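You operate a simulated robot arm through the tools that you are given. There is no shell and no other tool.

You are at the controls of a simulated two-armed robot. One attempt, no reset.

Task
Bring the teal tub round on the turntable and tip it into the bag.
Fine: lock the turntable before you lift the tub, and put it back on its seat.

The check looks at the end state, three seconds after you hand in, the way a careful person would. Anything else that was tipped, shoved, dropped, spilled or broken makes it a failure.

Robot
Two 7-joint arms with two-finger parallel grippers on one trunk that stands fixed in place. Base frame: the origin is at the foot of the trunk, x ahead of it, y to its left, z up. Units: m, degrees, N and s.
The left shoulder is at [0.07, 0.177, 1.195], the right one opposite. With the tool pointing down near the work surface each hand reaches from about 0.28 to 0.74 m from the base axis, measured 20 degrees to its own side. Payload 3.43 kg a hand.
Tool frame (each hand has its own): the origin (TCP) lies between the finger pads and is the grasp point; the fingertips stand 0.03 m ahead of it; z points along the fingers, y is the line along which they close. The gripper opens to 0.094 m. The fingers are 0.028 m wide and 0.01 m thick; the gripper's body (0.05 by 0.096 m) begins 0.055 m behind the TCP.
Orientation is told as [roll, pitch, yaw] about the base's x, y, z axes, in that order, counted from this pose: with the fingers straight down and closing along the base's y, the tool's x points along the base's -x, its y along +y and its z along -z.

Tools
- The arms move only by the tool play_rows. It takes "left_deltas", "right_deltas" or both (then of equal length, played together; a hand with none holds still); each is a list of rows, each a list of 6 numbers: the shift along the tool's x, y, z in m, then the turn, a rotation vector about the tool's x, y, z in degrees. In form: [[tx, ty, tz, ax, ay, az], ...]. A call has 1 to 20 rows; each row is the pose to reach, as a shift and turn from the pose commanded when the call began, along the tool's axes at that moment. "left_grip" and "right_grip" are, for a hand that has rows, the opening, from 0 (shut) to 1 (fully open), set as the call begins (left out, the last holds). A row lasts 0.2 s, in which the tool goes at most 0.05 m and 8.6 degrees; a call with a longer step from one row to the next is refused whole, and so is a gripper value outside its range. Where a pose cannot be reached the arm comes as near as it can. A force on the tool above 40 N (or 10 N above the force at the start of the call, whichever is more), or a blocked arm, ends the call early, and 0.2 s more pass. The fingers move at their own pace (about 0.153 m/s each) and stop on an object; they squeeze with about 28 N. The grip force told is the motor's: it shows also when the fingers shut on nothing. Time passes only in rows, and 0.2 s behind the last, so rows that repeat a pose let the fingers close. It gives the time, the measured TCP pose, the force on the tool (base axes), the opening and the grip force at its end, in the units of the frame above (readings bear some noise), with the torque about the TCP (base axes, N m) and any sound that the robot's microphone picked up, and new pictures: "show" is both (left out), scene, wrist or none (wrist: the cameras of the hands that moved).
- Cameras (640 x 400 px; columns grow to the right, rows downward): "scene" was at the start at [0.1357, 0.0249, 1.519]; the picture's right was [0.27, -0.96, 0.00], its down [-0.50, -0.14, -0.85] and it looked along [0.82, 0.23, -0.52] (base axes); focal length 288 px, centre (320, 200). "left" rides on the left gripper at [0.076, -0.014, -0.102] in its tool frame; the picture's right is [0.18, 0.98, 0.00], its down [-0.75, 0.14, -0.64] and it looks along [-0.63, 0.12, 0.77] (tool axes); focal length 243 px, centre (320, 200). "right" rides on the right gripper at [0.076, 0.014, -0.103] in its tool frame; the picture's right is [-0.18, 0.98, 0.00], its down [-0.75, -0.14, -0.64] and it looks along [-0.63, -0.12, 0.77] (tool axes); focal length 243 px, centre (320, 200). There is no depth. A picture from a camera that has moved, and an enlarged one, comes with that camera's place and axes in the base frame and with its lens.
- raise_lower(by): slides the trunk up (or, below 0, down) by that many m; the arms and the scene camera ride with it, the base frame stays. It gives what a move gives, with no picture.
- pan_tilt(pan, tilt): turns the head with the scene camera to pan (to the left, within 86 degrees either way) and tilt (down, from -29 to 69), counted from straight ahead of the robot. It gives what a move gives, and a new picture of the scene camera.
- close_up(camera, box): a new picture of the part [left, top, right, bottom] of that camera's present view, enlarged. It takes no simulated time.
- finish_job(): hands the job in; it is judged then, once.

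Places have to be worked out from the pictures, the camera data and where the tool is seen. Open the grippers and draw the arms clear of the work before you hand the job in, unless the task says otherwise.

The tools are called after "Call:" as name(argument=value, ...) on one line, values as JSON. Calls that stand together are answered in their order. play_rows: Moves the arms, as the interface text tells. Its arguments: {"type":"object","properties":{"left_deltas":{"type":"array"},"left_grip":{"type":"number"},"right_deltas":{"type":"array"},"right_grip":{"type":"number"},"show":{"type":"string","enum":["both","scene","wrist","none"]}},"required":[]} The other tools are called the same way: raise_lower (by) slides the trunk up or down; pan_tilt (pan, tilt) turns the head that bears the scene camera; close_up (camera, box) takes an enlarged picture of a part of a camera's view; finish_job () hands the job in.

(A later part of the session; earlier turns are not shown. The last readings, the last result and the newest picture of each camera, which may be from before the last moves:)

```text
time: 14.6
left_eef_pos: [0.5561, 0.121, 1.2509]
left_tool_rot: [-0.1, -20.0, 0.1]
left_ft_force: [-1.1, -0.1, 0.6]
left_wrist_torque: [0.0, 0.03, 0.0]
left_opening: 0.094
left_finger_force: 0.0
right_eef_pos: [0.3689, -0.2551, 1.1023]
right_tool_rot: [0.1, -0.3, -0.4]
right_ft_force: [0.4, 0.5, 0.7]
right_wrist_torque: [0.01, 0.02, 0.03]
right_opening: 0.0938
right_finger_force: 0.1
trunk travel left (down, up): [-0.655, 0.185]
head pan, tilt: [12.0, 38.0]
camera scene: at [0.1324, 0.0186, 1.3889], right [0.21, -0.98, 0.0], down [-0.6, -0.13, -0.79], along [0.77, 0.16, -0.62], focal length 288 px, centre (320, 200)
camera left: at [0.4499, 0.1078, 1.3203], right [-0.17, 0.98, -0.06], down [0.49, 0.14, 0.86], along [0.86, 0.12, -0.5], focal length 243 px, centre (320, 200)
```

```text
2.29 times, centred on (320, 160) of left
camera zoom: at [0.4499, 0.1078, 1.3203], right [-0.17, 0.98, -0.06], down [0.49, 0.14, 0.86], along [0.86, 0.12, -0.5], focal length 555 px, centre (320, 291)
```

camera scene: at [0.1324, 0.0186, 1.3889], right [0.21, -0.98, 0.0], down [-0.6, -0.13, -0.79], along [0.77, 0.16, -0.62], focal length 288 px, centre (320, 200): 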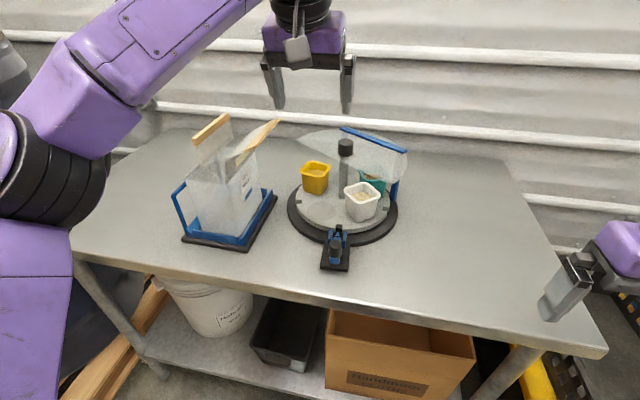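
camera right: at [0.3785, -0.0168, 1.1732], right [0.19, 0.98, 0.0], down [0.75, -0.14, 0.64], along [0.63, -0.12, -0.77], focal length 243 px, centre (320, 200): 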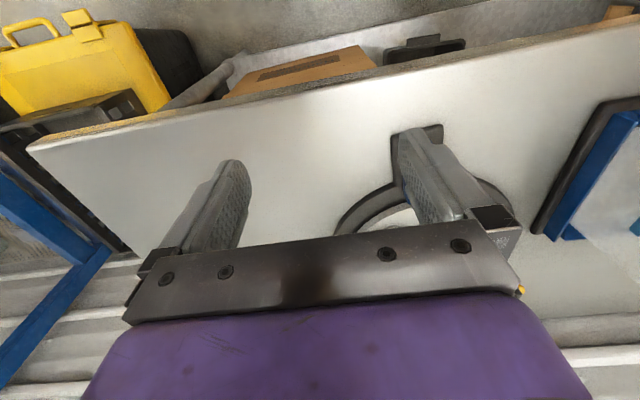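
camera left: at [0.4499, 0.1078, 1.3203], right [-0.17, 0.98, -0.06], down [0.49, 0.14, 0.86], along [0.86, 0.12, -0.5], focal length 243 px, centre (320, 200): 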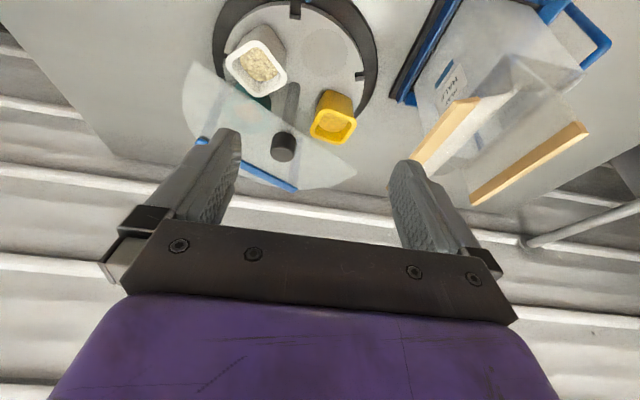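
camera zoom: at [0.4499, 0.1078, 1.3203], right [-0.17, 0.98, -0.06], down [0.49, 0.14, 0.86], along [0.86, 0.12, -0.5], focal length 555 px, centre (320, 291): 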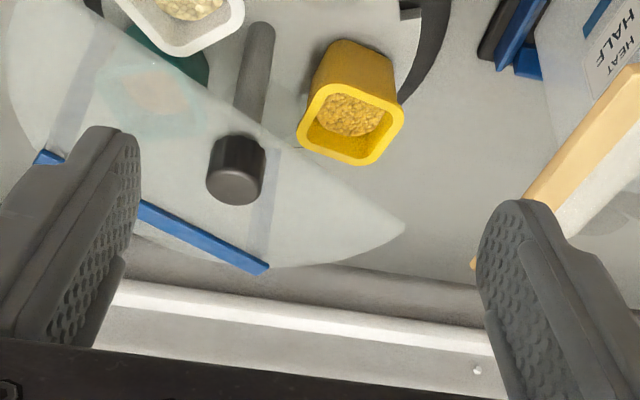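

I zoom in on the cap and the roof's edge to see whether the post stands in front of or passes through the roof.

Call:
close_up(camera="left", box=[250, 80, 330, 180])

Call:
close_up(camera="scene", box=[320, 125, 370, 175])

Call:
close_up(camera="scene", box=[330, 115, 420, 205])

```text
4.00 times, centred on (290, 130) of left
camera zoom: at [0.4499, 0.1078, 1.3203], right [-0.17, 0.98, -0.06], down [0.49, 0.14, 0.86], along [0.86, 0.12, -0.5], focal length 970 px, centre (440, 480)
```

zoom: 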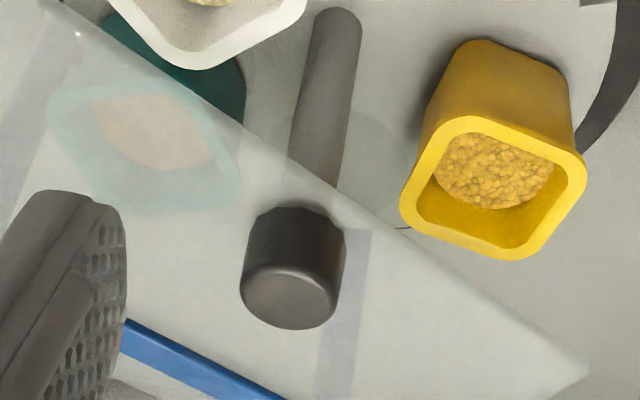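

```text
8.00 times, centred on (345, 150) of scene
camera zoom: at [0.1324, 0.0186, 1.3889], right [0.21, -0.98, 0.0], down [-0.6, -0.13, -0.79], along [0.77, 0.16, -0.62], focal length 2307 px, centre (120, 600)
```

zoom: 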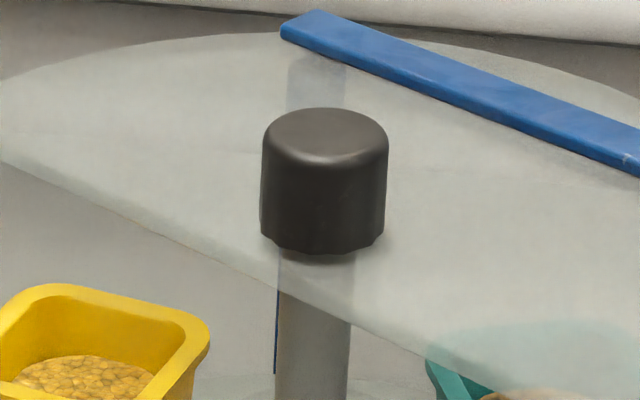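

```text
4.44 times, centred on (375, 160) of scene
camera zoom: at [0.1324, 0.0186, 1.3889], right [0.21, -0.98, 0.0], down [-0.6, -0.13, -0.79], along [0.77, 0.16, -0.62], focal length 1282 px, centre (76, 378)
```

zoom: 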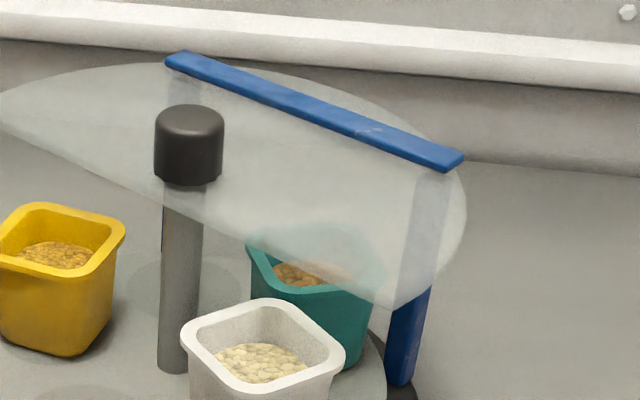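

The post runs through a hole in the clear roof, with the fluted knob above it (about 0.038 m wide) — the turning knob. Depth from these views is uncertain (hub x 0.72–0.76), so I raise the trunk 0.1 for reach and hover the left hand near the knob with 30° tilt to measure it directly.

Call:
raise_lower(by=0.1)

Call:
play_rows(left_deltas=[[-0.0095, -0.0058, 0.0391, 0, -2, 0], [-0.019, -0.0117, 0.0782, 0, -4, 0], [-0.0286, -0.0175, 0.1173, 0, -6, 0], [-0.0381, -0.0233, 0.1564, 0, -8, 0], [-0.0477, -0.0292, 0.1956, 0, -10, 0], [-0.0572, -0.035, 0.2347, 0, -10, 0], [-0.0572, -0.035, 0.2347, 0, -10, 0]], show="both")

Call:
close_up(camera="left", box=[180, 80, 460, 240])

Call:
close_up(camera="scene", box=[270, 110, 430, 270])

```text
time: 15.9
left_eef_pos: [0.5593, 0.1206, 1.3507]
left_tool_rot: [0.0, -20.0, 0.0]
left_ft_force: [-0.3, 0.2, 0.8]
left_wrist_torque: [0.0, 0.0, 0.01]
left_opening: 0.094
left_finger_force: 0.0
right_eef_pos: [0.3696, -0.2555, 1.2014]
right_tool_rot: [0.2, -0.2, -0.5]
right_ft_force: [0.5, 0.4, 0.5]
right_wrist_torque: [0.0, 0.01, 0.01]
right_opening: 0.094
right_finger_force: 0.1
trunk travel left (down, up): [-0.755, 0.085]
head pan, tilt: [12.0, 38.0]
```

```text
time: 17.5
left_eef_pos: [0.6921, 0.0859, 1.1474]
left_tool_rot: [0.0, -30.0, 0.0]
left_ft_force: [0.8, 0.1, 0.5]
left_wrist_torque: [0.02, -0.01, 0.01]
left_opening: 0.0938
left_finger_force: 0.1
right_eef_pos: [0.368, -0.2546, 1.2008]
right_tool_rot: [0.2, -0.3, -0.4]
right_ft_force: [0.3, -0.1, -0.5]
right_wrist_torque: [0.0, -0.01, -0.01]
right_opening: 0.0939
right_finger_force: 0.1
trunk travel left (down, up): [-0.755, 0.085]
head pan, tilt: [12.0, 38.0]
camera scene: at [0.1332, 0.0183, 1.4889], right [0.21, -0.98, 0.0], down [-0.6, -0.13, -0.79], along [0.77, 0.16, -0.62], focal length 288 px, centre (320, 200)
camera left: at [0.574, 0.0716, 1.198], right [-0.16, 0.98, -0.09], down [0.33, 0.14, 0.93], along [0.93, 0.12, -0.35], focal length 243 px, centre (320, 200)
```

scene: 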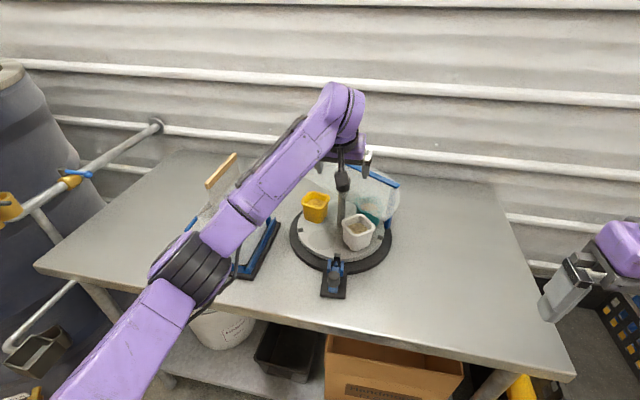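
left: 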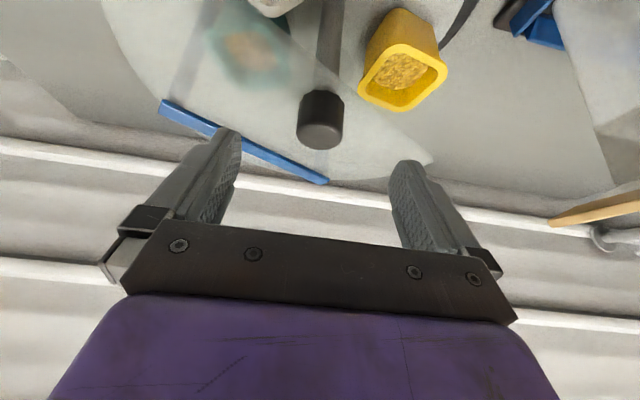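

```text
2.29 times, centred on (320, 160) of left
camera zoom: at [0.574, 0.0716, 1.198], right [-0.16, 0.98, -0.09], down [0.33, 0.14, 0.93], along [0.93, 0.12, -0.35], focal length 555 px, centre (320, 291)
```

zoom: 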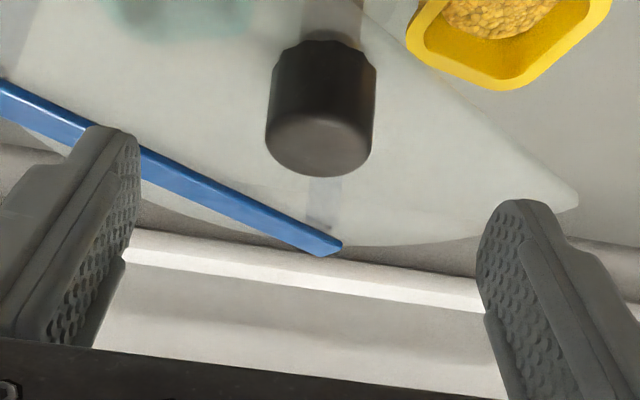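

```text
2.50 times, centred on (350, 190) of scene
camera zoom: at [0.1332, 0.0183, 1.4889], right [0.21, -0.98, 0.0], down [-0.6, -0.13, -0.79], along [0.77, 0.16, -0.62], focal length 721 px, centre (245, 225)
```

zoom: 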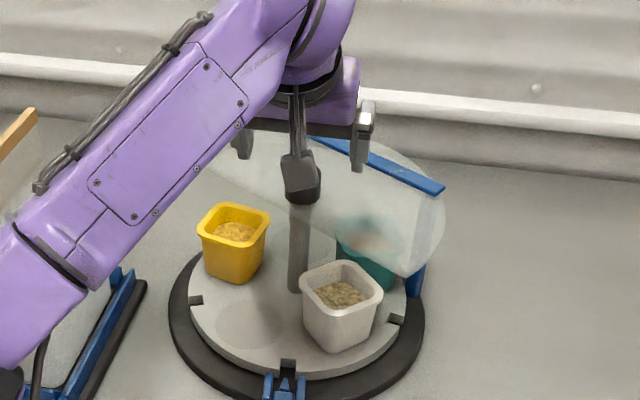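

Combining the views gives the knob centre at (0.728, 0.086, 1.074) with its top at z ≈ 1.09, roof at z ≈ 1.05 and disc top at z ≈ 0.932. I'll turn it clockwise in two 72° strokes; first I yaw the hand +36° at the hover pose to check reach.

Call:
play_rows(left_deltas=[[-0.0002, -0.0046, 0.0015, -3.6, 0, -6.24], [-0.0003, -0.0091, 0.003, -7.2, 0, -12.48], [-0.0005, -0.0137, 0.0044, -10.8, 0, -18.72], [-0.0006, -0.0182, 0.0058, -14.4, 0, -24.96], [-0.0008, -0.0228, 0.0073, -18, 0, -31.2], [-0.0008, -0.0228, 0.0073, -18, 0, -31.2]], show="both")

Call:
close_up(camera="left", box=[180, 80, 460, 240])

Call:
close_up(camera="scene", box=[270, 110, 430, 270])

```text
time: 18.9
left_eef_pos: [0.6522, 0.0783, 1.1518]
left_tool_rot: [0.1, -30.0, 36.1]
left_ft_force: [-0.5, 0.8, 0.8]
left_wrist_torque: [-0.02, 0.03, 0.03]
left_opening: 0.094
left_finger_force: 0.0
left hand out of reach, approached as far as the arm can: row 2, 3, 4, 5, 6
right_eef_pos: [0.3709, -0.2544, 1.2013]
right_tool_rot: [0.2, -0.2, -0.5]
right_ft_force: [-0.3, 0.6, 0.0]
right_wrist_torque: [-0.02, 0.0, 0.01]
right_opening: 0.0939
right_finger_force: 0.0
trunk travel left (down, up): [-0.755, 0.085]
head pan, tilt: [12.0, 38.0]
camera scene: at [0.1337, 0.0185, 1.4888], right [0.21, -0.98, 0.0], down [-0.6, -0.13, -0.79], along [0.77, 0.16, -0.62], focal length 288 px, centre (320, 200)
camera left: at [0.5647, -0.0017, 1.2013], right [-0.71, 0.7, -0.09], down [0.18, 0.31, 0.93], along [0.68, 0.64, -0.35], focal length 243 px, centre (320, 200)
```

scene: 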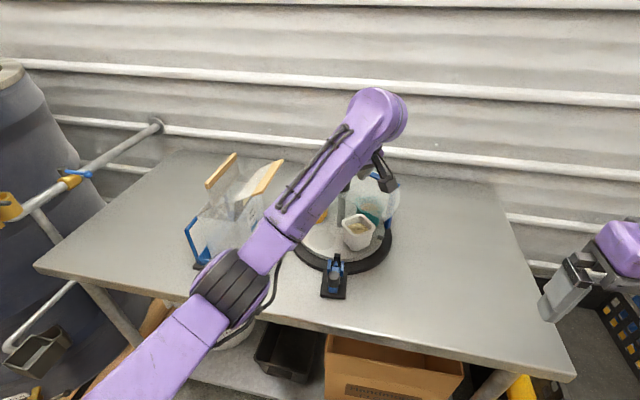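
left: 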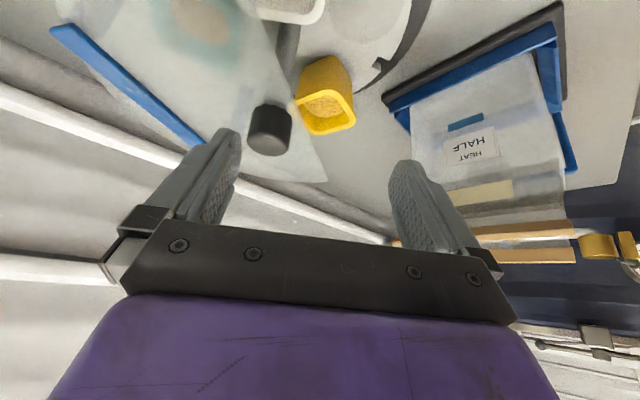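

```text
2.29 times, centred on (320, 160) of left
camera zoom: at [0.5647, -0.0017, 1.2013], right [-0.71, 0.7, -0.09], down [0.18, 0.31, 0.93], along [0.68, 0.64, -0.35], focal length 555 px, centre (320, 291)
```

zoom: 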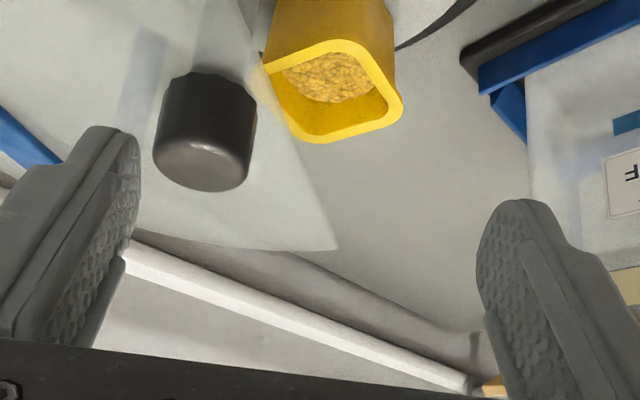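

```text
2.50 times, centred on (350, 190) of scene
camera zoom: at [0.1337, 0.0185, 1.4888], right [0.21, -0.98, 0.0], down [-0.6, -0.13, -0.79], along [0.77, 0.16, -0.62], focal length 721 px, centre (245, 225)
```

zoom: 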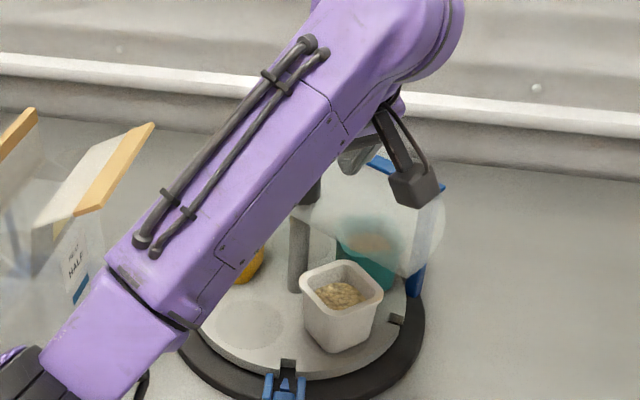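

The +36° yaw lies out of the left arm's reach, so I test the other side: yaw −36° at the hover pose.

Call:
play_rows(left_deltas=[[-0.0046, -0.0001, 0.004, 4, 0, 6.93], [-0.0092, -0.0003, 0.008, 8, 0, 13.87], [-0.0138, -0.0004, 0.0119, 12, 0, 20.8], [-0.0184, -0.0005, 0.0159, 16, 0, 27.73], [-0.023, -0.0007, 0.0199, 20, 0, 34.67], [-0.0276, -0.0008, 0.0239, 24, 0, 41.6], [-0.0322, -0.0009, 0.0278, 28, 0, 48.53], [-0.0368, -0.0011, 0.0318, 32, 0, 55.47], [-0.0414, -0.0012, 0.0358, 36, 0, 62.4], [-0.0414, -0.0012, 0.0358, 36, 0, 62.4]], show="both")

Call:
close_up(camera="left", box=[180, 80, 460, 240])

Call:
close_up(camera="scene", box=[270, 110, 430, 270])

```text
time: 21.1
left_eef_pos: [0.696, 0.1105, 1.1404]
left_tool_rot: [0.0, -29.9, -36.0]
left_ft_force: [0.2, -0.6, 0.1]
left_wrist_torque: [0.0, 0.0, -0.01]
left_opening: 0.094
left_finger_force: 0.0
right_eef_pos: [0.3693, -0.256, 1.2006]
right_tool_rot: [0.2, -0.2, -0.6]
right_ft_force: [0.2, -0.5, 0.2]
right_wrist_torque: [-0.02, -0.03, -0.01]
right_opening: 0.0939
right_finger_force: 0.1
trunk travel left (down, up): [-0.755, 0.085]
head pan, tilt: [12.0, 38.0]
camera scene: at [0.1336, 0.0177, 1.4888], right [0.21, -0.98, 0.0], down [-0.6, -0.13, -0.79], along [0.77, 0.16, -0.62], focal length 288 px, centre (320, 200)
camera left: at [0.592, 0.1682, 1.1911], right [0.45, 0.89, -0.09], down [0.35, -0.08, 0.93], along [0.82, -0.45, -0.35], focal length 243 px, centre (320, 200)
```

scene: 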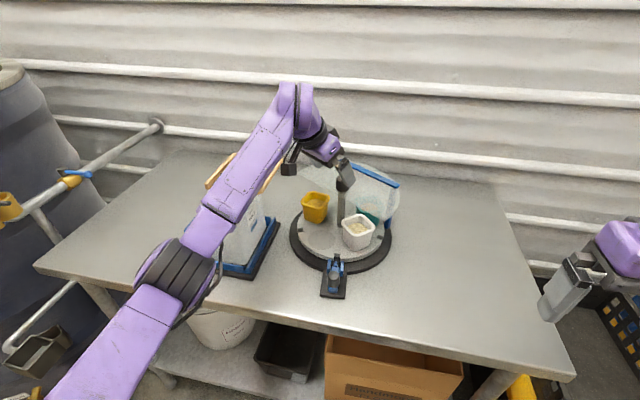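
left: 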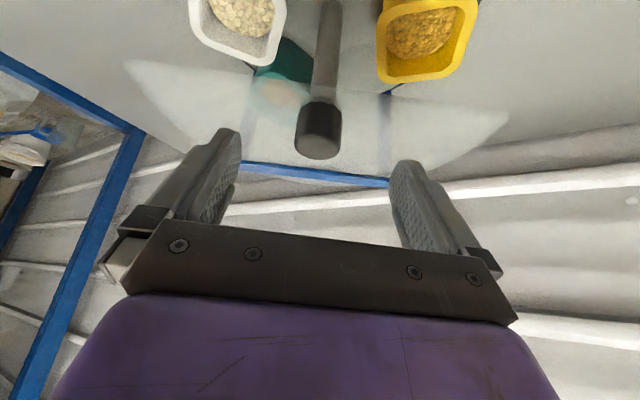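

```text
2.29 times, centred on (320, 160) of left
camera zoom: at [0.592, 0.1682, 1.1911], right [0.45, 0.89, -0.09], down [0.35, -0.08, 0.93], along [0.82, -0.45, -0.35], focal length 555 px, centre (320, 291)
```

zoom: 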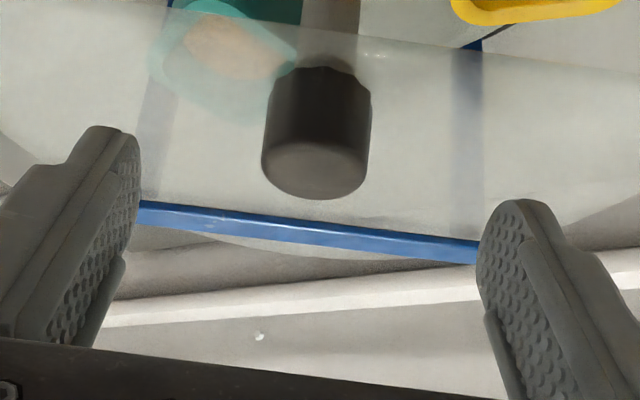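

```text
2.50 times, centred on (350, 190) of scene
camera zoom: at [0.1336, 0.0177, 1.4888], right [0.21, -0.98, 0.0], down [-0.6, -0.13, -0.79], along [0.77, 0.16, -0.62], focal length 721 px, centre (245, 225)
```

zoom: 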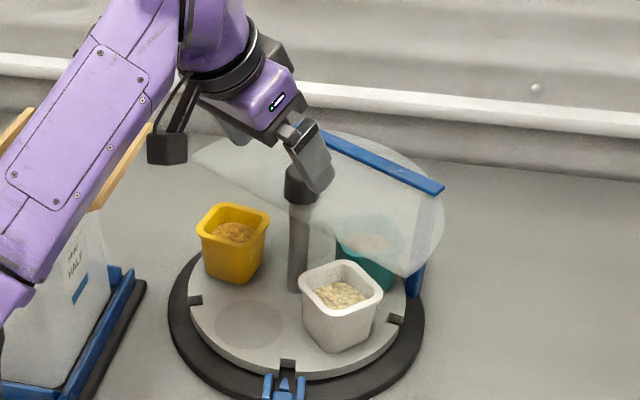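

Two wrist views with a good baseline fix the knob top at (0.729, 0.0865, 1.0895). I'll use three 48° strokes from yaw +8° to −40°; first I go to yaw +8° at the hover pose.

Call:
play_rows(left_deltas=[[-0.0019, -0.0046, 0.0009, -3.67, 0, -6.35], [-0.0038, -0.0091, 0.0017, -7.33, 0, -12.7], [-0.0057, -0.0137, 0.0026, -11, 0, -19.05], [-0.0075, -0.0183, 0.0034, -14.67, 0, -25.4], [-0.0094, -0.0228, 0.0043, -18.33, 0, -31.75], [-0.0113, -0.0274, 0.0051, -22, 0, -38.1], [-0.0113, -0.0274, 0.0051, -22, 0, -38.1]], show="none")

```text
time: 22.7
left_eef_pos: [0.6889, 0.0802, 1.1411]
left_tool_rot: [0.0, -30.0, 8.1]
left_ft_force: [-0.6, 0.4, 0.2]
left_wrist_torque: [-0.01, -0.01, -0.01]
left_opening: 0.0941
left_finger_force: 0.1
right_eef_pos: [0.3698, -0.2552, 1.2022]
right_tool_rot: [0.3, -0.3, -0.6]
right_ft_force: [0.6, 0.0, 0.2]
right_wrist_torque: [0.0, -0.03, -0.02]
right_opening: 0.0939
right_finger_force: 0.1
trunk travel left (down, up): [-0.755, 0.085]
head pan, tilt: [12.0, 38.0]
```

The hover pose at yaw +8° is reached. I advance 6 cm along the fingers to straddle the knob.

Call:
play_rows(left_deltas=[[0, 0, 0.02, 0, 0, 0], [0, 0, 0.035, 0, 0, 0], [0, 0, 0.048, 0, 0, 0], [0, 0, 0.058, 0, 0, 0], [0, 0, 0.058, 0, 0, 0]], show="both")

Call:
close_up(camera="left", box=[180, 80, 460, 240])

Call:
close_up(camera="scene", box=[290, 110, 410, 230])

```text
time: 23.9
left_eef_pos: [0.7013, 0.0921, 1.1035]
left_tool_rot: [0.3, -29.8, 7.5]
left_ft_force: [-0.1, 0.0, -0.4]
left_wrist_torque: [0.0, -0.02, -0.03]
left_opening: 0.0936
left_finger_force: 0.0
left hand out of reach, approached as far as the arm can: row 2, 3, 4, 5
right_eef_pos: [0.3696, -0.2546, 1.2012]
right_tool_rot: [0.2, -0.1, -0.5]
right_ft_force: [0.6, -0.5, -0.5]
right_wrist_torque: [0.0, -0.01, 0.0]
right_opening: 0.0941
right_finger_force: 0.0
trunk travel left (down, up): [-0.755, 0.085]
head pan, tilt: [12.0, 38.0]
camera scene: at [0.1336, 0.0179, 1.4888], right [0.21, -0.98, 0.0], down [-0.6, -0.13, -0.79], along [0.77, 0.16, -0.62], focal length 288 px, centre (320, 200)
camera left: at [0.5875, 0.0623, 1.1545], right [-0.29, 0.95, -0.09], down [0.31, 0.18, 0.93], along [0.9, 0.24, -0.35], focal length 243 px, centre (320, 200)
```

scene: 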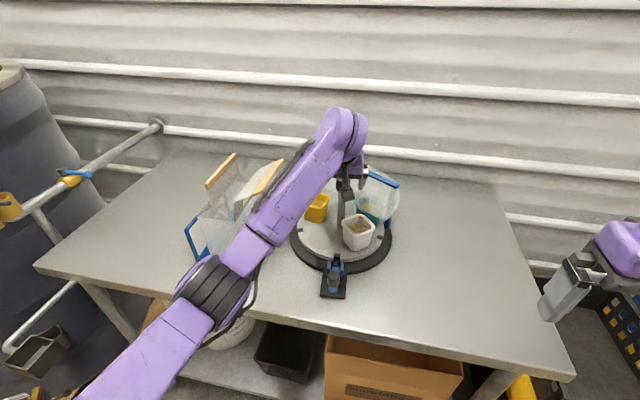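
left: 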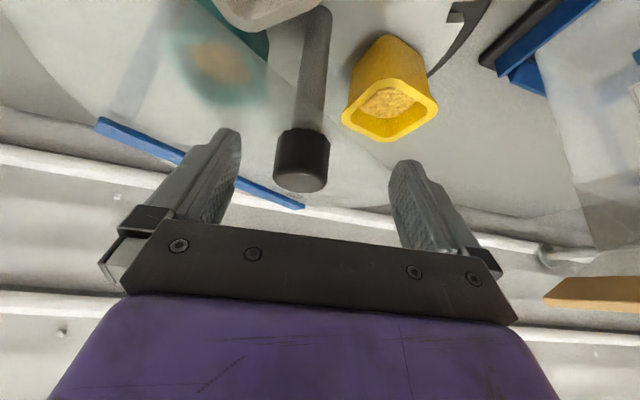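

```text
2.29 times, centred on (320, 160) of left
camera zoom: at [0.5875, 0.0623, 1.1545], right [-0.29, 0.95, -0.09], down [0.31, 0.18, 0.93], along [0.9, 0.24, -0.35], focal length 555 px, centre (320, 291)
```

zoom: 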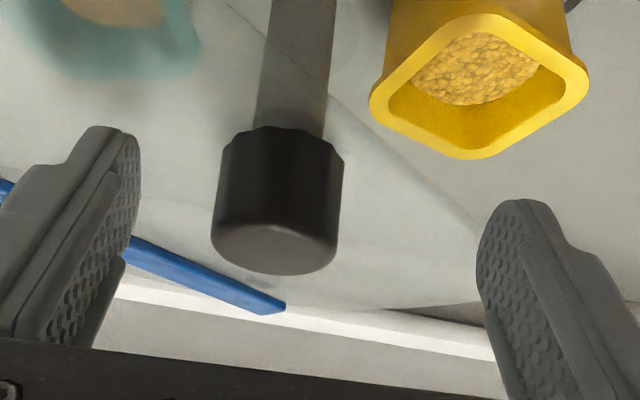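

```text
3.33 times, centred on (350, 170) of scene
camera zoom: at [0.1336, 0.0179, 1.4888], right [0.21, -0.98, 0.0], down [-0.6, -0.13, -0.79], along [0.77, 0.16, -0.62], focal length 961 px, centre (220, 300)
```

zoom: 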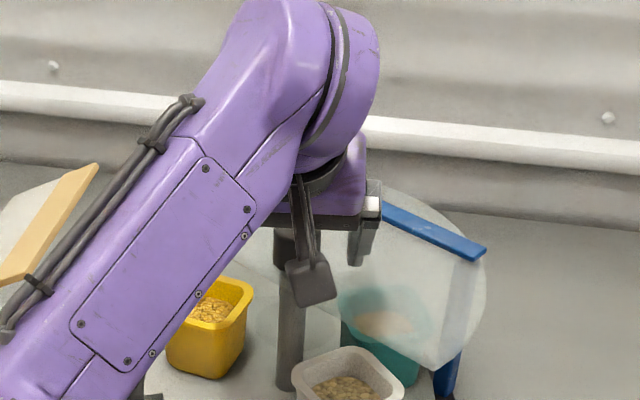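

The approach stopped about 15 mm short, with the forearm rising steeply to the wrist, so a higher trunk should ease the wrist bend. I raise the trunk by 0.08 m (fingers lift clear of the knob).

Call:
raise_lower(by=0.08)

```text
time: 25.1
left_eef_pos: [0.7018, 0.0924, 1.1841]
left_tool_rot: [0.2, -29.8, 7.6]
left_ft_force: [-0.2, -0.9, 0.0]
left_wrist_torque: [-0.01, 0.0, 0.01]
left_opening: 0.0941
left_finger_force: 0.1
right_eef_pos: [0.3704, -0.2554, 1.2805]
right_tool_rot: [0.2, -0.2, -0.5]
right_ft_force: [0.0, 0.0, 0.0]
right_wrist_torque: [-0.02, -0.01, -0.01]
right_opening: 0.0941
right_finger_force: 0.0
trunk travel left (down, up): [-0.835, 0.005]
head pan, tilt: [12.0, 38.0]
```

Now I line up at yaw 0 above the knob from the higher trunk.

Call:
play_rows(left_deltas=[[0.0163, -0.0021, 0.0153, 1.9, 0, 3.3], [0.0325, -0.0042, 0.0305, 3.78, 0, 6.6], [0.0325, -0.0042, 0.0305, 3.78, 0, 6.6]], show="none")

Call:
play_rows(left_deltas=[[0, 0, 0.02, 0, 0, 0], [0, 0, 0.035, 0, 0, 0], [0, 0, 0.048, 0, 0, 0], [0, 0, 0.058, 0, 0, 0], [0, 0, 0.058, 0, 0, 0]], show="both")

Call:
close_up(camera="left", box=[180, 80, 460, 240])

```text
time: 25.9
left_eef_pos: [0.6886, 0.0856, 1.1409]
left_tool_rot: [0.4, -29.7, -0.1]
left_ft_force: [0.1, -1.4, -0.2]
left_wrist_torque: [0.01, -0.02, -0.01]
left_opening: 0.0938
left_finger_force: 0.0
right_eef_pos: [0.3699, -0.256, 1.2808]
right_tool_rot: [0.2, -0.2, -0.5]
right_ft_force: [-1.0, 0.1, -0.1]
right_wrist_torque: [0.01, -0.03, -0.01]
right_opening: 0.0938
right_finger_force: 0.0
trunk travel left (down, up): [-0.835, 0.005]
head pan, tilt: [12.0, 38.0]
```

```text
time: 27.1
left_eef_pos: [0.7127, 0.093, 1.0991]
left_tool_rot: [0.7, -29.5, -0.7]
left_ft_force: [0.1, 0.5, -0.3]
left_wrist_torque: [0.01, 0.02, 0.01]
left_opening: 0.0938
left_finger_force: 0.0
left hand out of reach, approached as far as the arm can: row 3, 4, 5
right_eef_pos: [0.3704, -0.2551, 1.281]
right_tool_rot: [0.2, -0.1, -0.5]
right_ft_force: [-0.5, 0.0, 0.3]
right_wrist_torque: [-0.01, 0.02, 0.0]
right_opening: 0.0938
right_finger_force: 0.0
trunk travel left (down, up): [-0.835, 0.005]
head pan, tilt: [12.0, 38.0]
camera scene: at [0.1337, 0.0175, 1.5688], right [0.21, -0.98, 0.0], down [-0.6, -0.13, -0.79], along [0.77, 0.16, -0.62], focal length 288 px, centre (320, 200)
camera left: at [0.5953, 0.0795, 1.1496], right [-0.16, 0.98, -0.08], down [0.34, 0.13, 0.93], along [0.93, 0.12, -0.36], focal length 243 px, centre (320, 200)
```

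scene: 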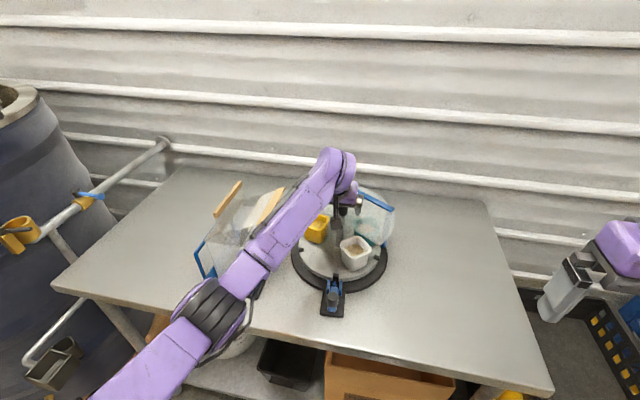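
left: 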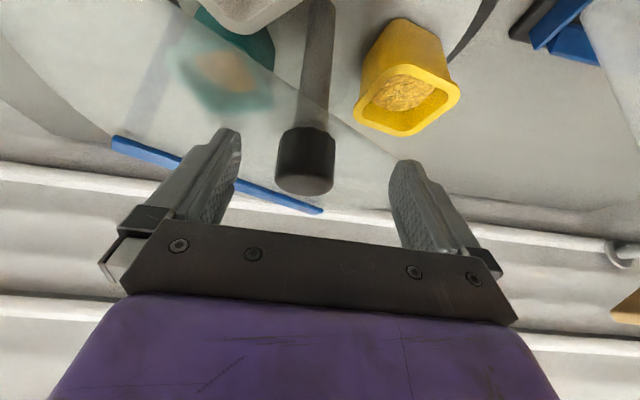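

```text
2.29 times, centred on (320, 160) of left
camera zoom: at [0.5953, 0.0795, 1.1496], right [-0.16, 0.98, -0.08], down [0.34, 0.13, 0.93], along [0.93, 0.12, -0.36], focal length 555 px, centre (320, 291)
```

zoom: 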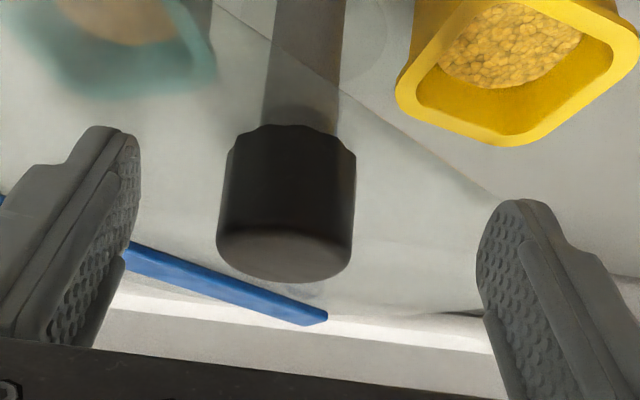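

Very near but still ~8 mm short. A steeper hand tilt (40°) gives more reach, so I back off along the fingers, tilt 10° more and come in again.

Call:
play_rows(left_deltas=[[0, 0, -0.025, 0, 0, 0], [0.006, -0.003, -0.047, 0, -5, 0], [0.0128, -0.0065, -0.0471, 0, -10.5, 0], [0.0128, -0.0065, -0.0471, 0, -10.5, 0]], show="none")

Call:
play_rows(left_deltas=[[0, 0, 0.02, 0, 0, 0], [0, 0, 0.035, 0, 0, 0], [0, 0, 0.048, 0, 0, 0], [0, 0, 0.06, 0, 0, 0], [0, 0, 0.06, 0, 0, 0]], show="both")

Call:
close_up(camera="left", box=[180, 80, 460, 240])

```text
time: 28.1
left_eef_pos: [0.667, 0.0901, 1.1454]
left_tool_rot: [1.4, -39.7, -1.3]
left_ft_force: [0.0, 0.3, -0.5]
left_wrist_torque: [0.04, 0.02, -0.01]
left_opening: 0.0941
left_finger_force: 0.0
left hand out of reach, approached as far as the arm can: row 3, 4
right_eef_pos: [0.371, -0.254, 1.2808]
right_tool_rot: [0.3, -0.2, -0.4]
right_ft_force: [0.1, -0.9, 1.2]
right_wrist_torque: [-0.01, -0.01, -0.01]
right_opening: 0.0938
right_finger_force: 0.1
trunk travel left (down, up): [-0.835, 0.005]
head pan, tilt: [12.0, 38.0]
```

```text
time: 29.3
left_eef_pos: [0.6839, 0.1015, 1.1295]
left_tool_rot: [2.8, -38.7, -3.1]
left_ft_force: [-0.2, 0.3, -0.3]
left_wrist_torque: [0.01, 0.01, -0.01]
left_opening: 0.0939
left_finger_force: 0.0
left hand out of reach, approached as far as the arm can: row 1, 2, 3, 4, 5
right_eef_pos: [0.3703, -0.2561, 1.2816]
right_tool_rot: [0.2, -0.2, -0.5]
right_ft_force: [0.1, -0.5, 0.7]
right_wrist_torque: [0.0, -0.01, -0.01]
right_opening: 0.0945
right_finger_force: 0.1
trunk travel left (down, up): [-0.835, 0.005]
head pan, tilt: [12.0, 38.0]
camera scene: at [0.1339, 0.0179, 1.5688], right [0.21, -0.98, 0.0], down [-0.6, -0.13, -0.79], along [0.77, 0.16, -0.62], focal length 288 px, centre (320, 200)
camera left: at [0.5597, 0.0894, 1.1609], right [-0.12, 0.99, -0.08], down [0.19, 0.1, 0.98], along [0.97, 0.11, -0.2], focal length 243 px, centre (320, 200)
```

scene: 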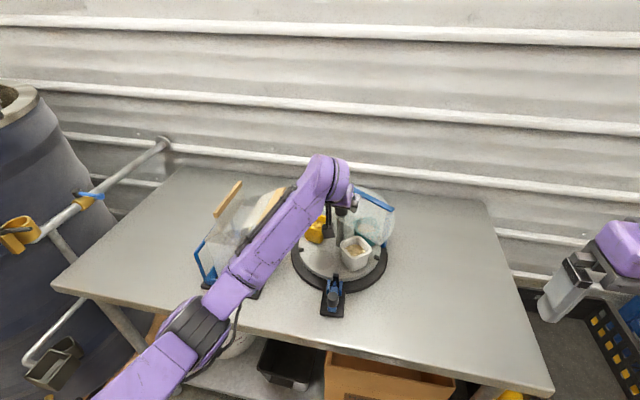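
left: 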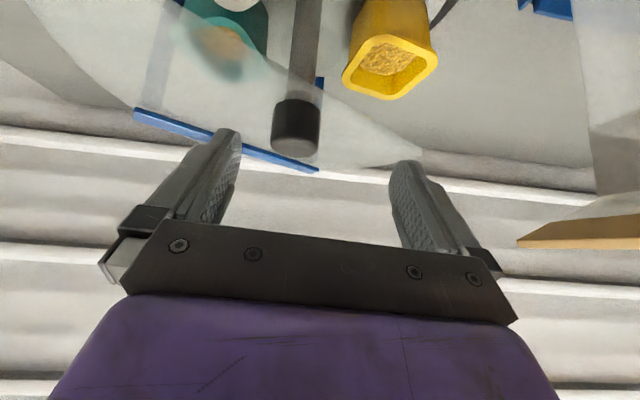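

```text
2.29 times, centred on (320, 160) of left
camera zoom: at [0.5597, 0.0894, 1.1609], right [-0.12, 0.99, -0.08], down [0.19, 0.1, 0.98], along [0.97, 0.11, -0.2], focal length 555 px, centre (320, 291)
```

zoom: 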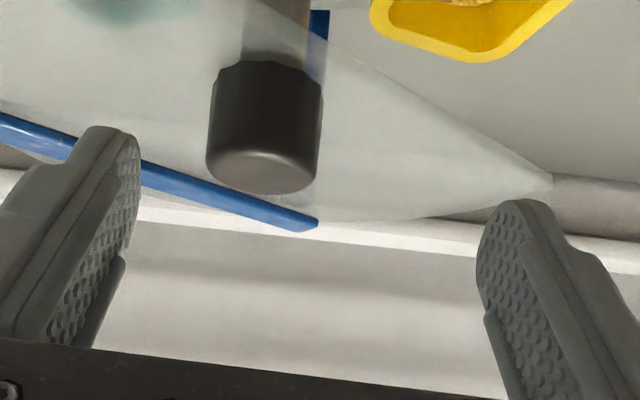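

More tilt made it worse, so the limit lies in the wrist, not the extension. The −36° side was easy earlier, so I try a smaller tilt (20°) with yaw −12° at the hover pose.

Call:
play_rows(left_deltas=[[-0.006, -0.002, -0.02, 2.4, 6.2, 2.8], [-0.017, -0.0052, -0.015, 4.8, 12.3, 5.5], [-0.0259, -0.0078, -0.0021, 7.23, 18.5, 8.31], [-0.0259, -0.0078, -0.0021, 7.23, 18.5, 8.31]], show="none")

```text
time: 30.3
left_eef_pos: [0.7001, 0.0944, 1.1484]
left_tool_rot: [-1.8, -21.8, -10.0]
left_ft_force: [0.1, 0.1, -0.4]
left_wrist_torque: [-0.03, -0.01, 0.01]
left_opening: 0.0939
left_finger_force: 0.1
right_eef_pos: [0.3698, -0.2549, 1.2811]
right_tool_rot: [0.2, -0.2, -0.5]
right_ft_force: [0.1, -0.9, -0.5]
right_wrist_torque: [-0.02, -0.03, -0.01]
right_opening: 0.094
right_finger_force: 0.1
trunk travel left (down, up): [-0.835, 0.005]
head pan, tilt: [12.0, 38.0]
```

Close to the wanted hover pose. I trim the orientation slightly and advance along the fingers to the grasp pose.

Call:
play_rows(left_deltas=[[0, -0.0013, 0.016, -1.06, 1.8, 1.86], [0, -0.0026, 0.032, -1.06, 1.8, 1.86], [0, -0.0026, 0.047, -1.06, 1.8, 1.86], [0, -0.0026, 0.0619, -1.06, 1.8, 1.86], [0, -0.0026, 0.0619, -1.06, 1.8, 1.86]], show="both")

Call:
close_up(camera="left", box=[180, 80, 460, 240])

```text
time: 31.5
left_eef_pos: [0.7211, 0.0863, 1.0904]
left_tool_rot: [-0.1, -20.2, -12.0]
left_ft_force: [1.1, 0.3, 9.1]
left_wrist_torque: [-0.41, 0.05, 0.17]
left_opening: 0.0937
left_finger_force: 0.0
right_eef_pos: [0.3687, -0.2558, 1.2815]
right_tool_rot: [0.2, -0.3, -0.5]
right_ft_force: [-0.1, 0.4, -0.3]
right_wrist_torque: [0.0, 0.0, 0.03]
right_opening: 0.0939
right_finger_force: 0.0
trunk travel left (down, up): [-0.835, 0.005]
head pan, tilt: [12.0, 38.0]
camera scene: at [0.1324, 0.018, 1.5691], right [0.21, -0.98, 0.0], down [-0.6, -0.13, -0.79], along [0.77, 0.16, -0.62], focal length 288 px, centre (320, 200)
camera left: at [0.6134, 0.0948, 1.1606], right [0.04, 1.0, -0.06], down [0.5, 0.04, 0.86], along [0.86, -0.06, -0.5], focal length 243 px, centre (320, 200)
```

scene: 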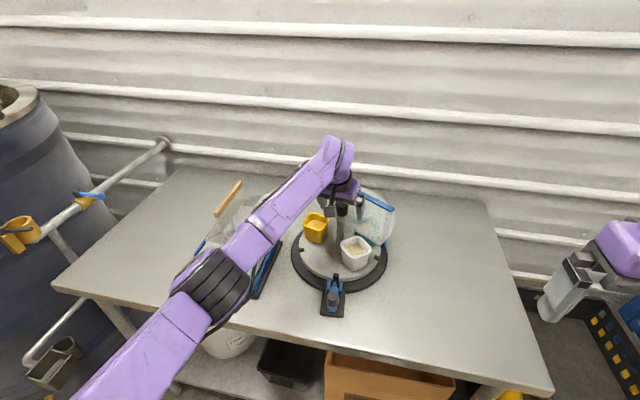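
left: 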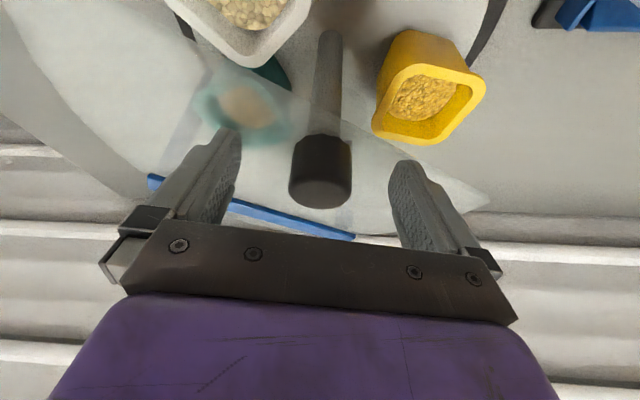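

```text
2.29 times, centred on (320, 160) of left
camera zoom: at [0.6134, 0.0948, 1.1606], right [0.04, 1.0, -0.06], down [0.5, 0.04, 0.86], along [0.86, -0.06, -0.5], focal length 555 px, centre (320, 291)
```

zoom: 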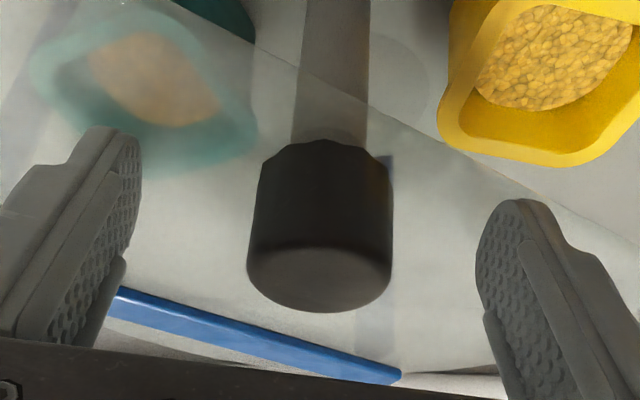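

The fingers straddle the knob but the −y fingertip touches the roof (9 N upward). I lift 5 mm and then close on the knob.

Call:
play_rows(left_deltas=[[0, 0, -0.003, 0, 0, 0], [0.0, 0, -0.006, 0, 0, 0], [0, 0, -0.006, 0, 0, 0]], show="none")

Call:
play_rows(left_deltas=[[0, 0, 0, 0, 0, 0], [0, 0, 0, 0, 0, 0], [0, 0, 0, 0, 0, 0]], left_grip=0, show="both")

```text
time: 32.3
left_eef_pos: [0.7203, 0.0856, 1.0931]
left_tool_rot: [0.0, -20.0, -12.0]
left_ft_force: [-0.7, 0.8, -0.2]
left_wrist_torque: [-0.02, 0.01, 0.02]
left_opening: 0.0938
left_finger_force: 0.0
right_eef_pos: [0.3685, -0.2572, 1.2821]
right_tool_rot: [0.3, -0.2, -0.4]
right_ft_force: [0.0, 0.3, -0.2]
right_wrist_torque: [-0.05, 0.0, -0.02]
right_opening: 0.0939
right_finger_force: 0.0
trunk travel left (down, up): [-0.835, 0.005]
head pan, tilt: [12.0, 38.0]
```

```text
time: 33.1
left_eef_pos: [0.7205, 0.0864, 1.0941]
left_tool_rot: [0.0, -20.0, -11.9]
left_ft_force: [0.8, 0.2, 0.1]
left_wrist_torque: [-0.71, 0.03, 0.0]
left_opening: 0.0354
left_finger_force: 28.4
right_eef_pos: [0.3715, -0.254, 1.2817]
right_tool_rot: [0.2, -0.2, -0.6]
right_ft_force: [0.0, -0.2, 0.0]
right_wrist_torque: [-0.04, 0.02, 0.01]
right_opening: 0.0938
right_finger_force: 0.1
trunk travel left (down, up): [-0.835, 0.005]
head pan, tilt: [12.0, 38.0]
camera scene: at [0.1341, 0.0183, 1.5688], right [0.21, -0.98, 0.0], down [-0.6, -0.13, -0.79], along [0.77, 0.16, -0.62], focal length 288 px, centre (320, 200)
camera left: at [0.6128, 0.096, 1.164], right [0.04, 1.0, -0.06], down [0.51, 0.04, 0.86], along [0.86, -0.06, -0.5], focal length 243 px, centre (320, 200)
```

scene: 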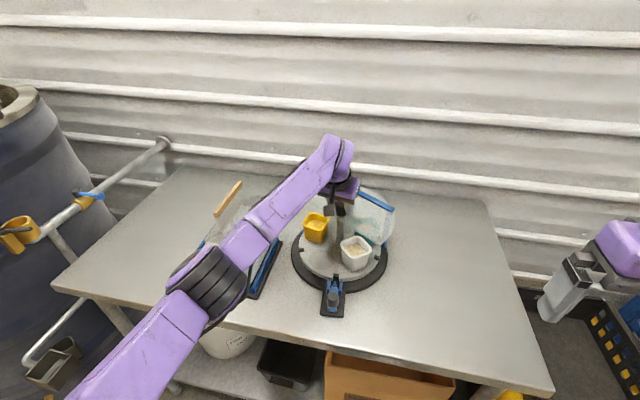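
left: 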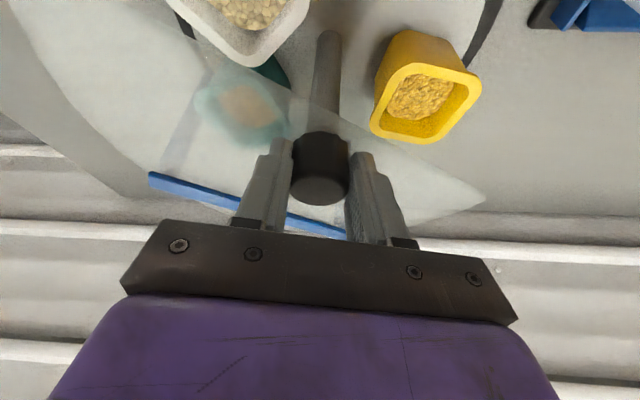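

The knob is held (0.0354). I turn it clockwise by 8° as a first test, watching the torque.

Call:
play_rows(left_deltas=[[-0.0001, 0.0005, 0, 1.37, 0, 3.76], [-0.0003, 0.0011, 0.0001, 2.74, 0, 7.52], [-0.0003, 0.0011, 0.0001, 2.74, 0, 7.52]], show="both")

Call:
close_up(camera="scene", box=[280, 190, 400, 320])

```text
time: 33.9
left_eef_pos: [0.7208, 0.0875, 1.094]
left_tool_rot: [0.0, -19.9, -20.0]
left_ft_force: [-0.4, -0.1, 0.2]
left_wrist_torque: [-0.88, -0.14, 0.08]
left_opening: 0.0355
left_finger_force: 27.9
right_eef_pos: [0.3712, -0.2552, 1.2818]
right_tool_rot: [0.2, -0.2, -0.4]
right_ft_force: [-0.2, 0.2, 0.1]
right_wrist_torque: [-0.01, 0.02, 0.02]
right_opening: 0.0941
right_finger_force: 0.1
trunk travel left (down, up): [-0.835, 0.005]
head pan, tilt: [12.0, 38.0]
camera scene: at [0.1343, 0.0183, 1.5687], right [0.21, -0.98, 0.0], down [-0.6, -0.13, -0.79], along [0.77, 0.16, -0.62], focal length 288 px, centre (320, 200)
camera left: at [0.6154, 0.1121, 1.1641], right [0.17, 0.98, -0.06], down [0.51, -0.03, 0.86], along [0.84, -0.18, -0.5], focal length 243 px, centre (320, 200)
```

scene: 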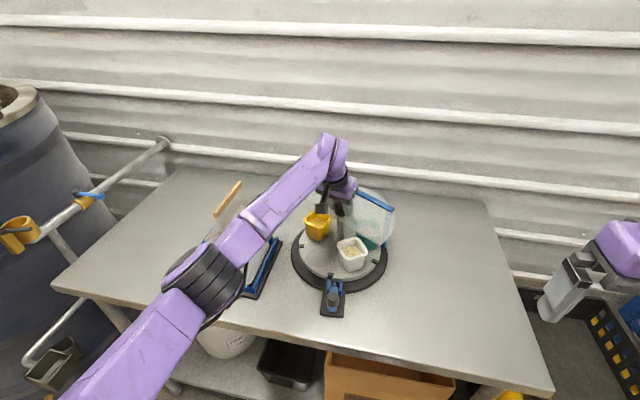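
left: 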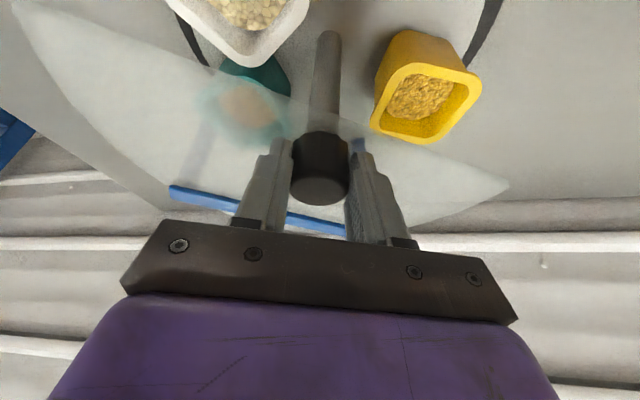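

```text
3.08 times, centred on (340, 255) of scene
camera zoom: at [0.1343, 0.0183, 1.5687], right [0.21, -0.98, 0.0], down [-0.6, -0.13, -0.79], along [0.77, 0.16, -0.62], focal length 887 px, centre (258, 31)
```

zoom: 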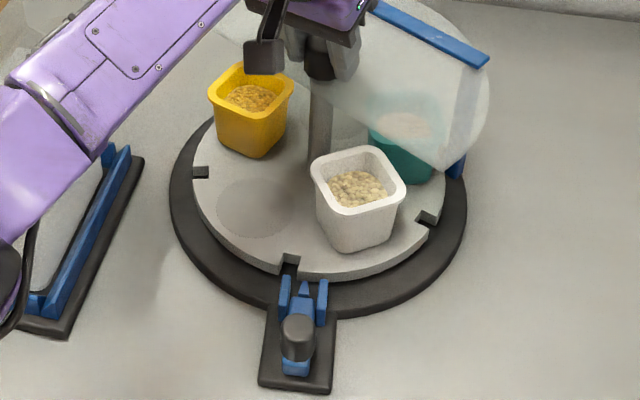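

The disc turns with the knob (notch moved, torque small). I continue this stroke by another 40°, slowly.

Call:
play_rows(left_deltas=[[-0.0002, 0.0006, 0.0001, 1.71, 0, 4.7], [-0.0005, 0.0013, 0.0001, 3.42, 0, 9.4], [-0.0007, 0.0019, 0.0002, 5.13, 0, 14.1], [-0.0009, 0.0025, 0.0003, 6.84, 0, 18.8], [-0.0011, 0.0032, 0.0004, 8.55, 0, 23.5], [-0.0013, 0.0038, 0.0004, 10.26, 0, 28.2], [-0.0016, 0.0044, 0.0005, 11.97, 0, 32.9], [-0.0018, 0.0051, 0.0006, 13.68, 0, 37.6], [-0.0018, 0.0051, 0.0006, 13.68, 0, 37.6]], show="both")

Call:
close_up(camera="scene", box=[180, 150, 400, 330])

```text
time: 35.9
left_eef_pos: [0.7238, 0.0935, 1.0944]
left_tool_rot: [0.3, -20.2, -60.2]
left_ft_force: [14.7, 1.5, 8.4]
left_wrist_torque: [-0.18, 0.13, 0.12]
left_opening: 0.0351
left_finger_force: 28.1
left hand out of reach, approached as far as the arm can: row 8, 9
right_eef_pos: [0.3731, -0.2551, 1.2815]
right_tool_rot: [0.2, -0.2, -0.5]
right_ft_force: [0.7, 0.0, 0.9]
right_wrist_torque: [-0.01, -0.02, 0.01]
right_opening: 0.0942
right_finger_force: 0.2
trunk travel left (down, up): [-0.835, 0.005]
head pan, tilt: [12.0, 38.0]
camera scene: at [0.1369, 0.0182, 1.5688], right [0.21, -0.98, 0.0], down [-0.6, -0.13, -0.79], along [0.77, 0.16, -0.62], focal length 288 px, centre (320, 200)
camera left: at [0.6584, 0.179, 1.1643], right [0.77, 0.64, -0.06], down [0.36, -0.35, 0.86], along [0.53, -0.68, -0.5], focal length 243 px, centre (320, 200)
```

scene: 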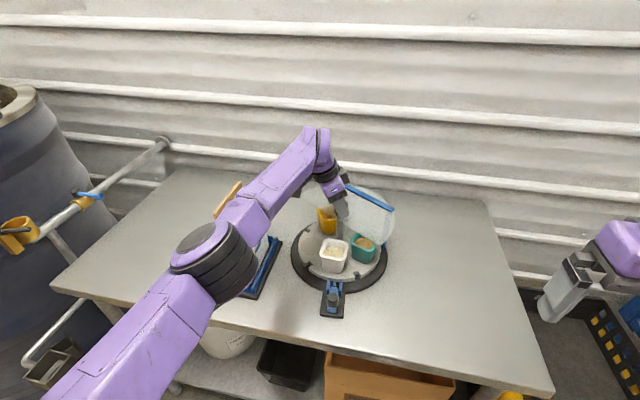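
left: 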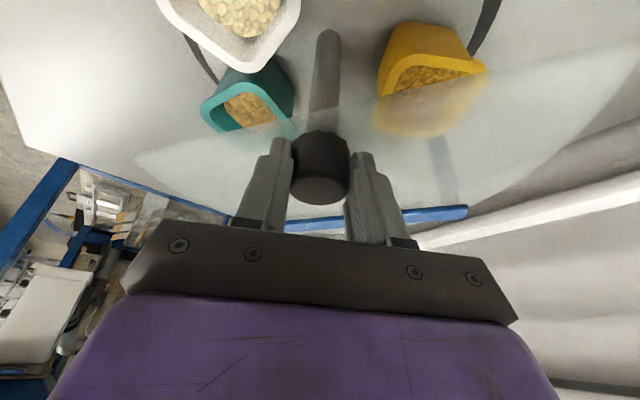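

```text
2.22 times, centred on (290, 240) of scene
camera zoom: at [0.1369, 0.0182, 1.5688], right [0.21, -0.98, 0.0], down [-0.6, -0.13, -0.79], along [0.77, 0.16, -0.62], focal length 641 px, centre (387, 111)
```

zoom: 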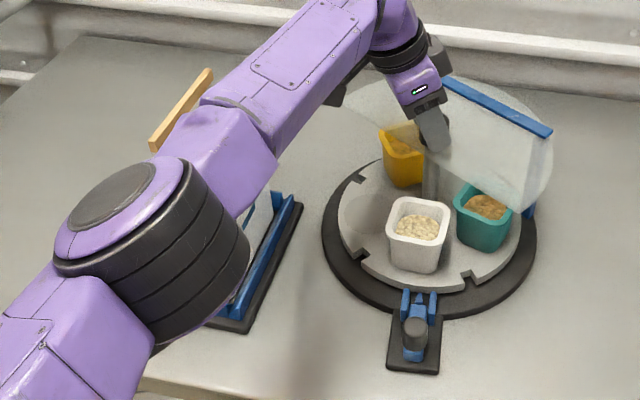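

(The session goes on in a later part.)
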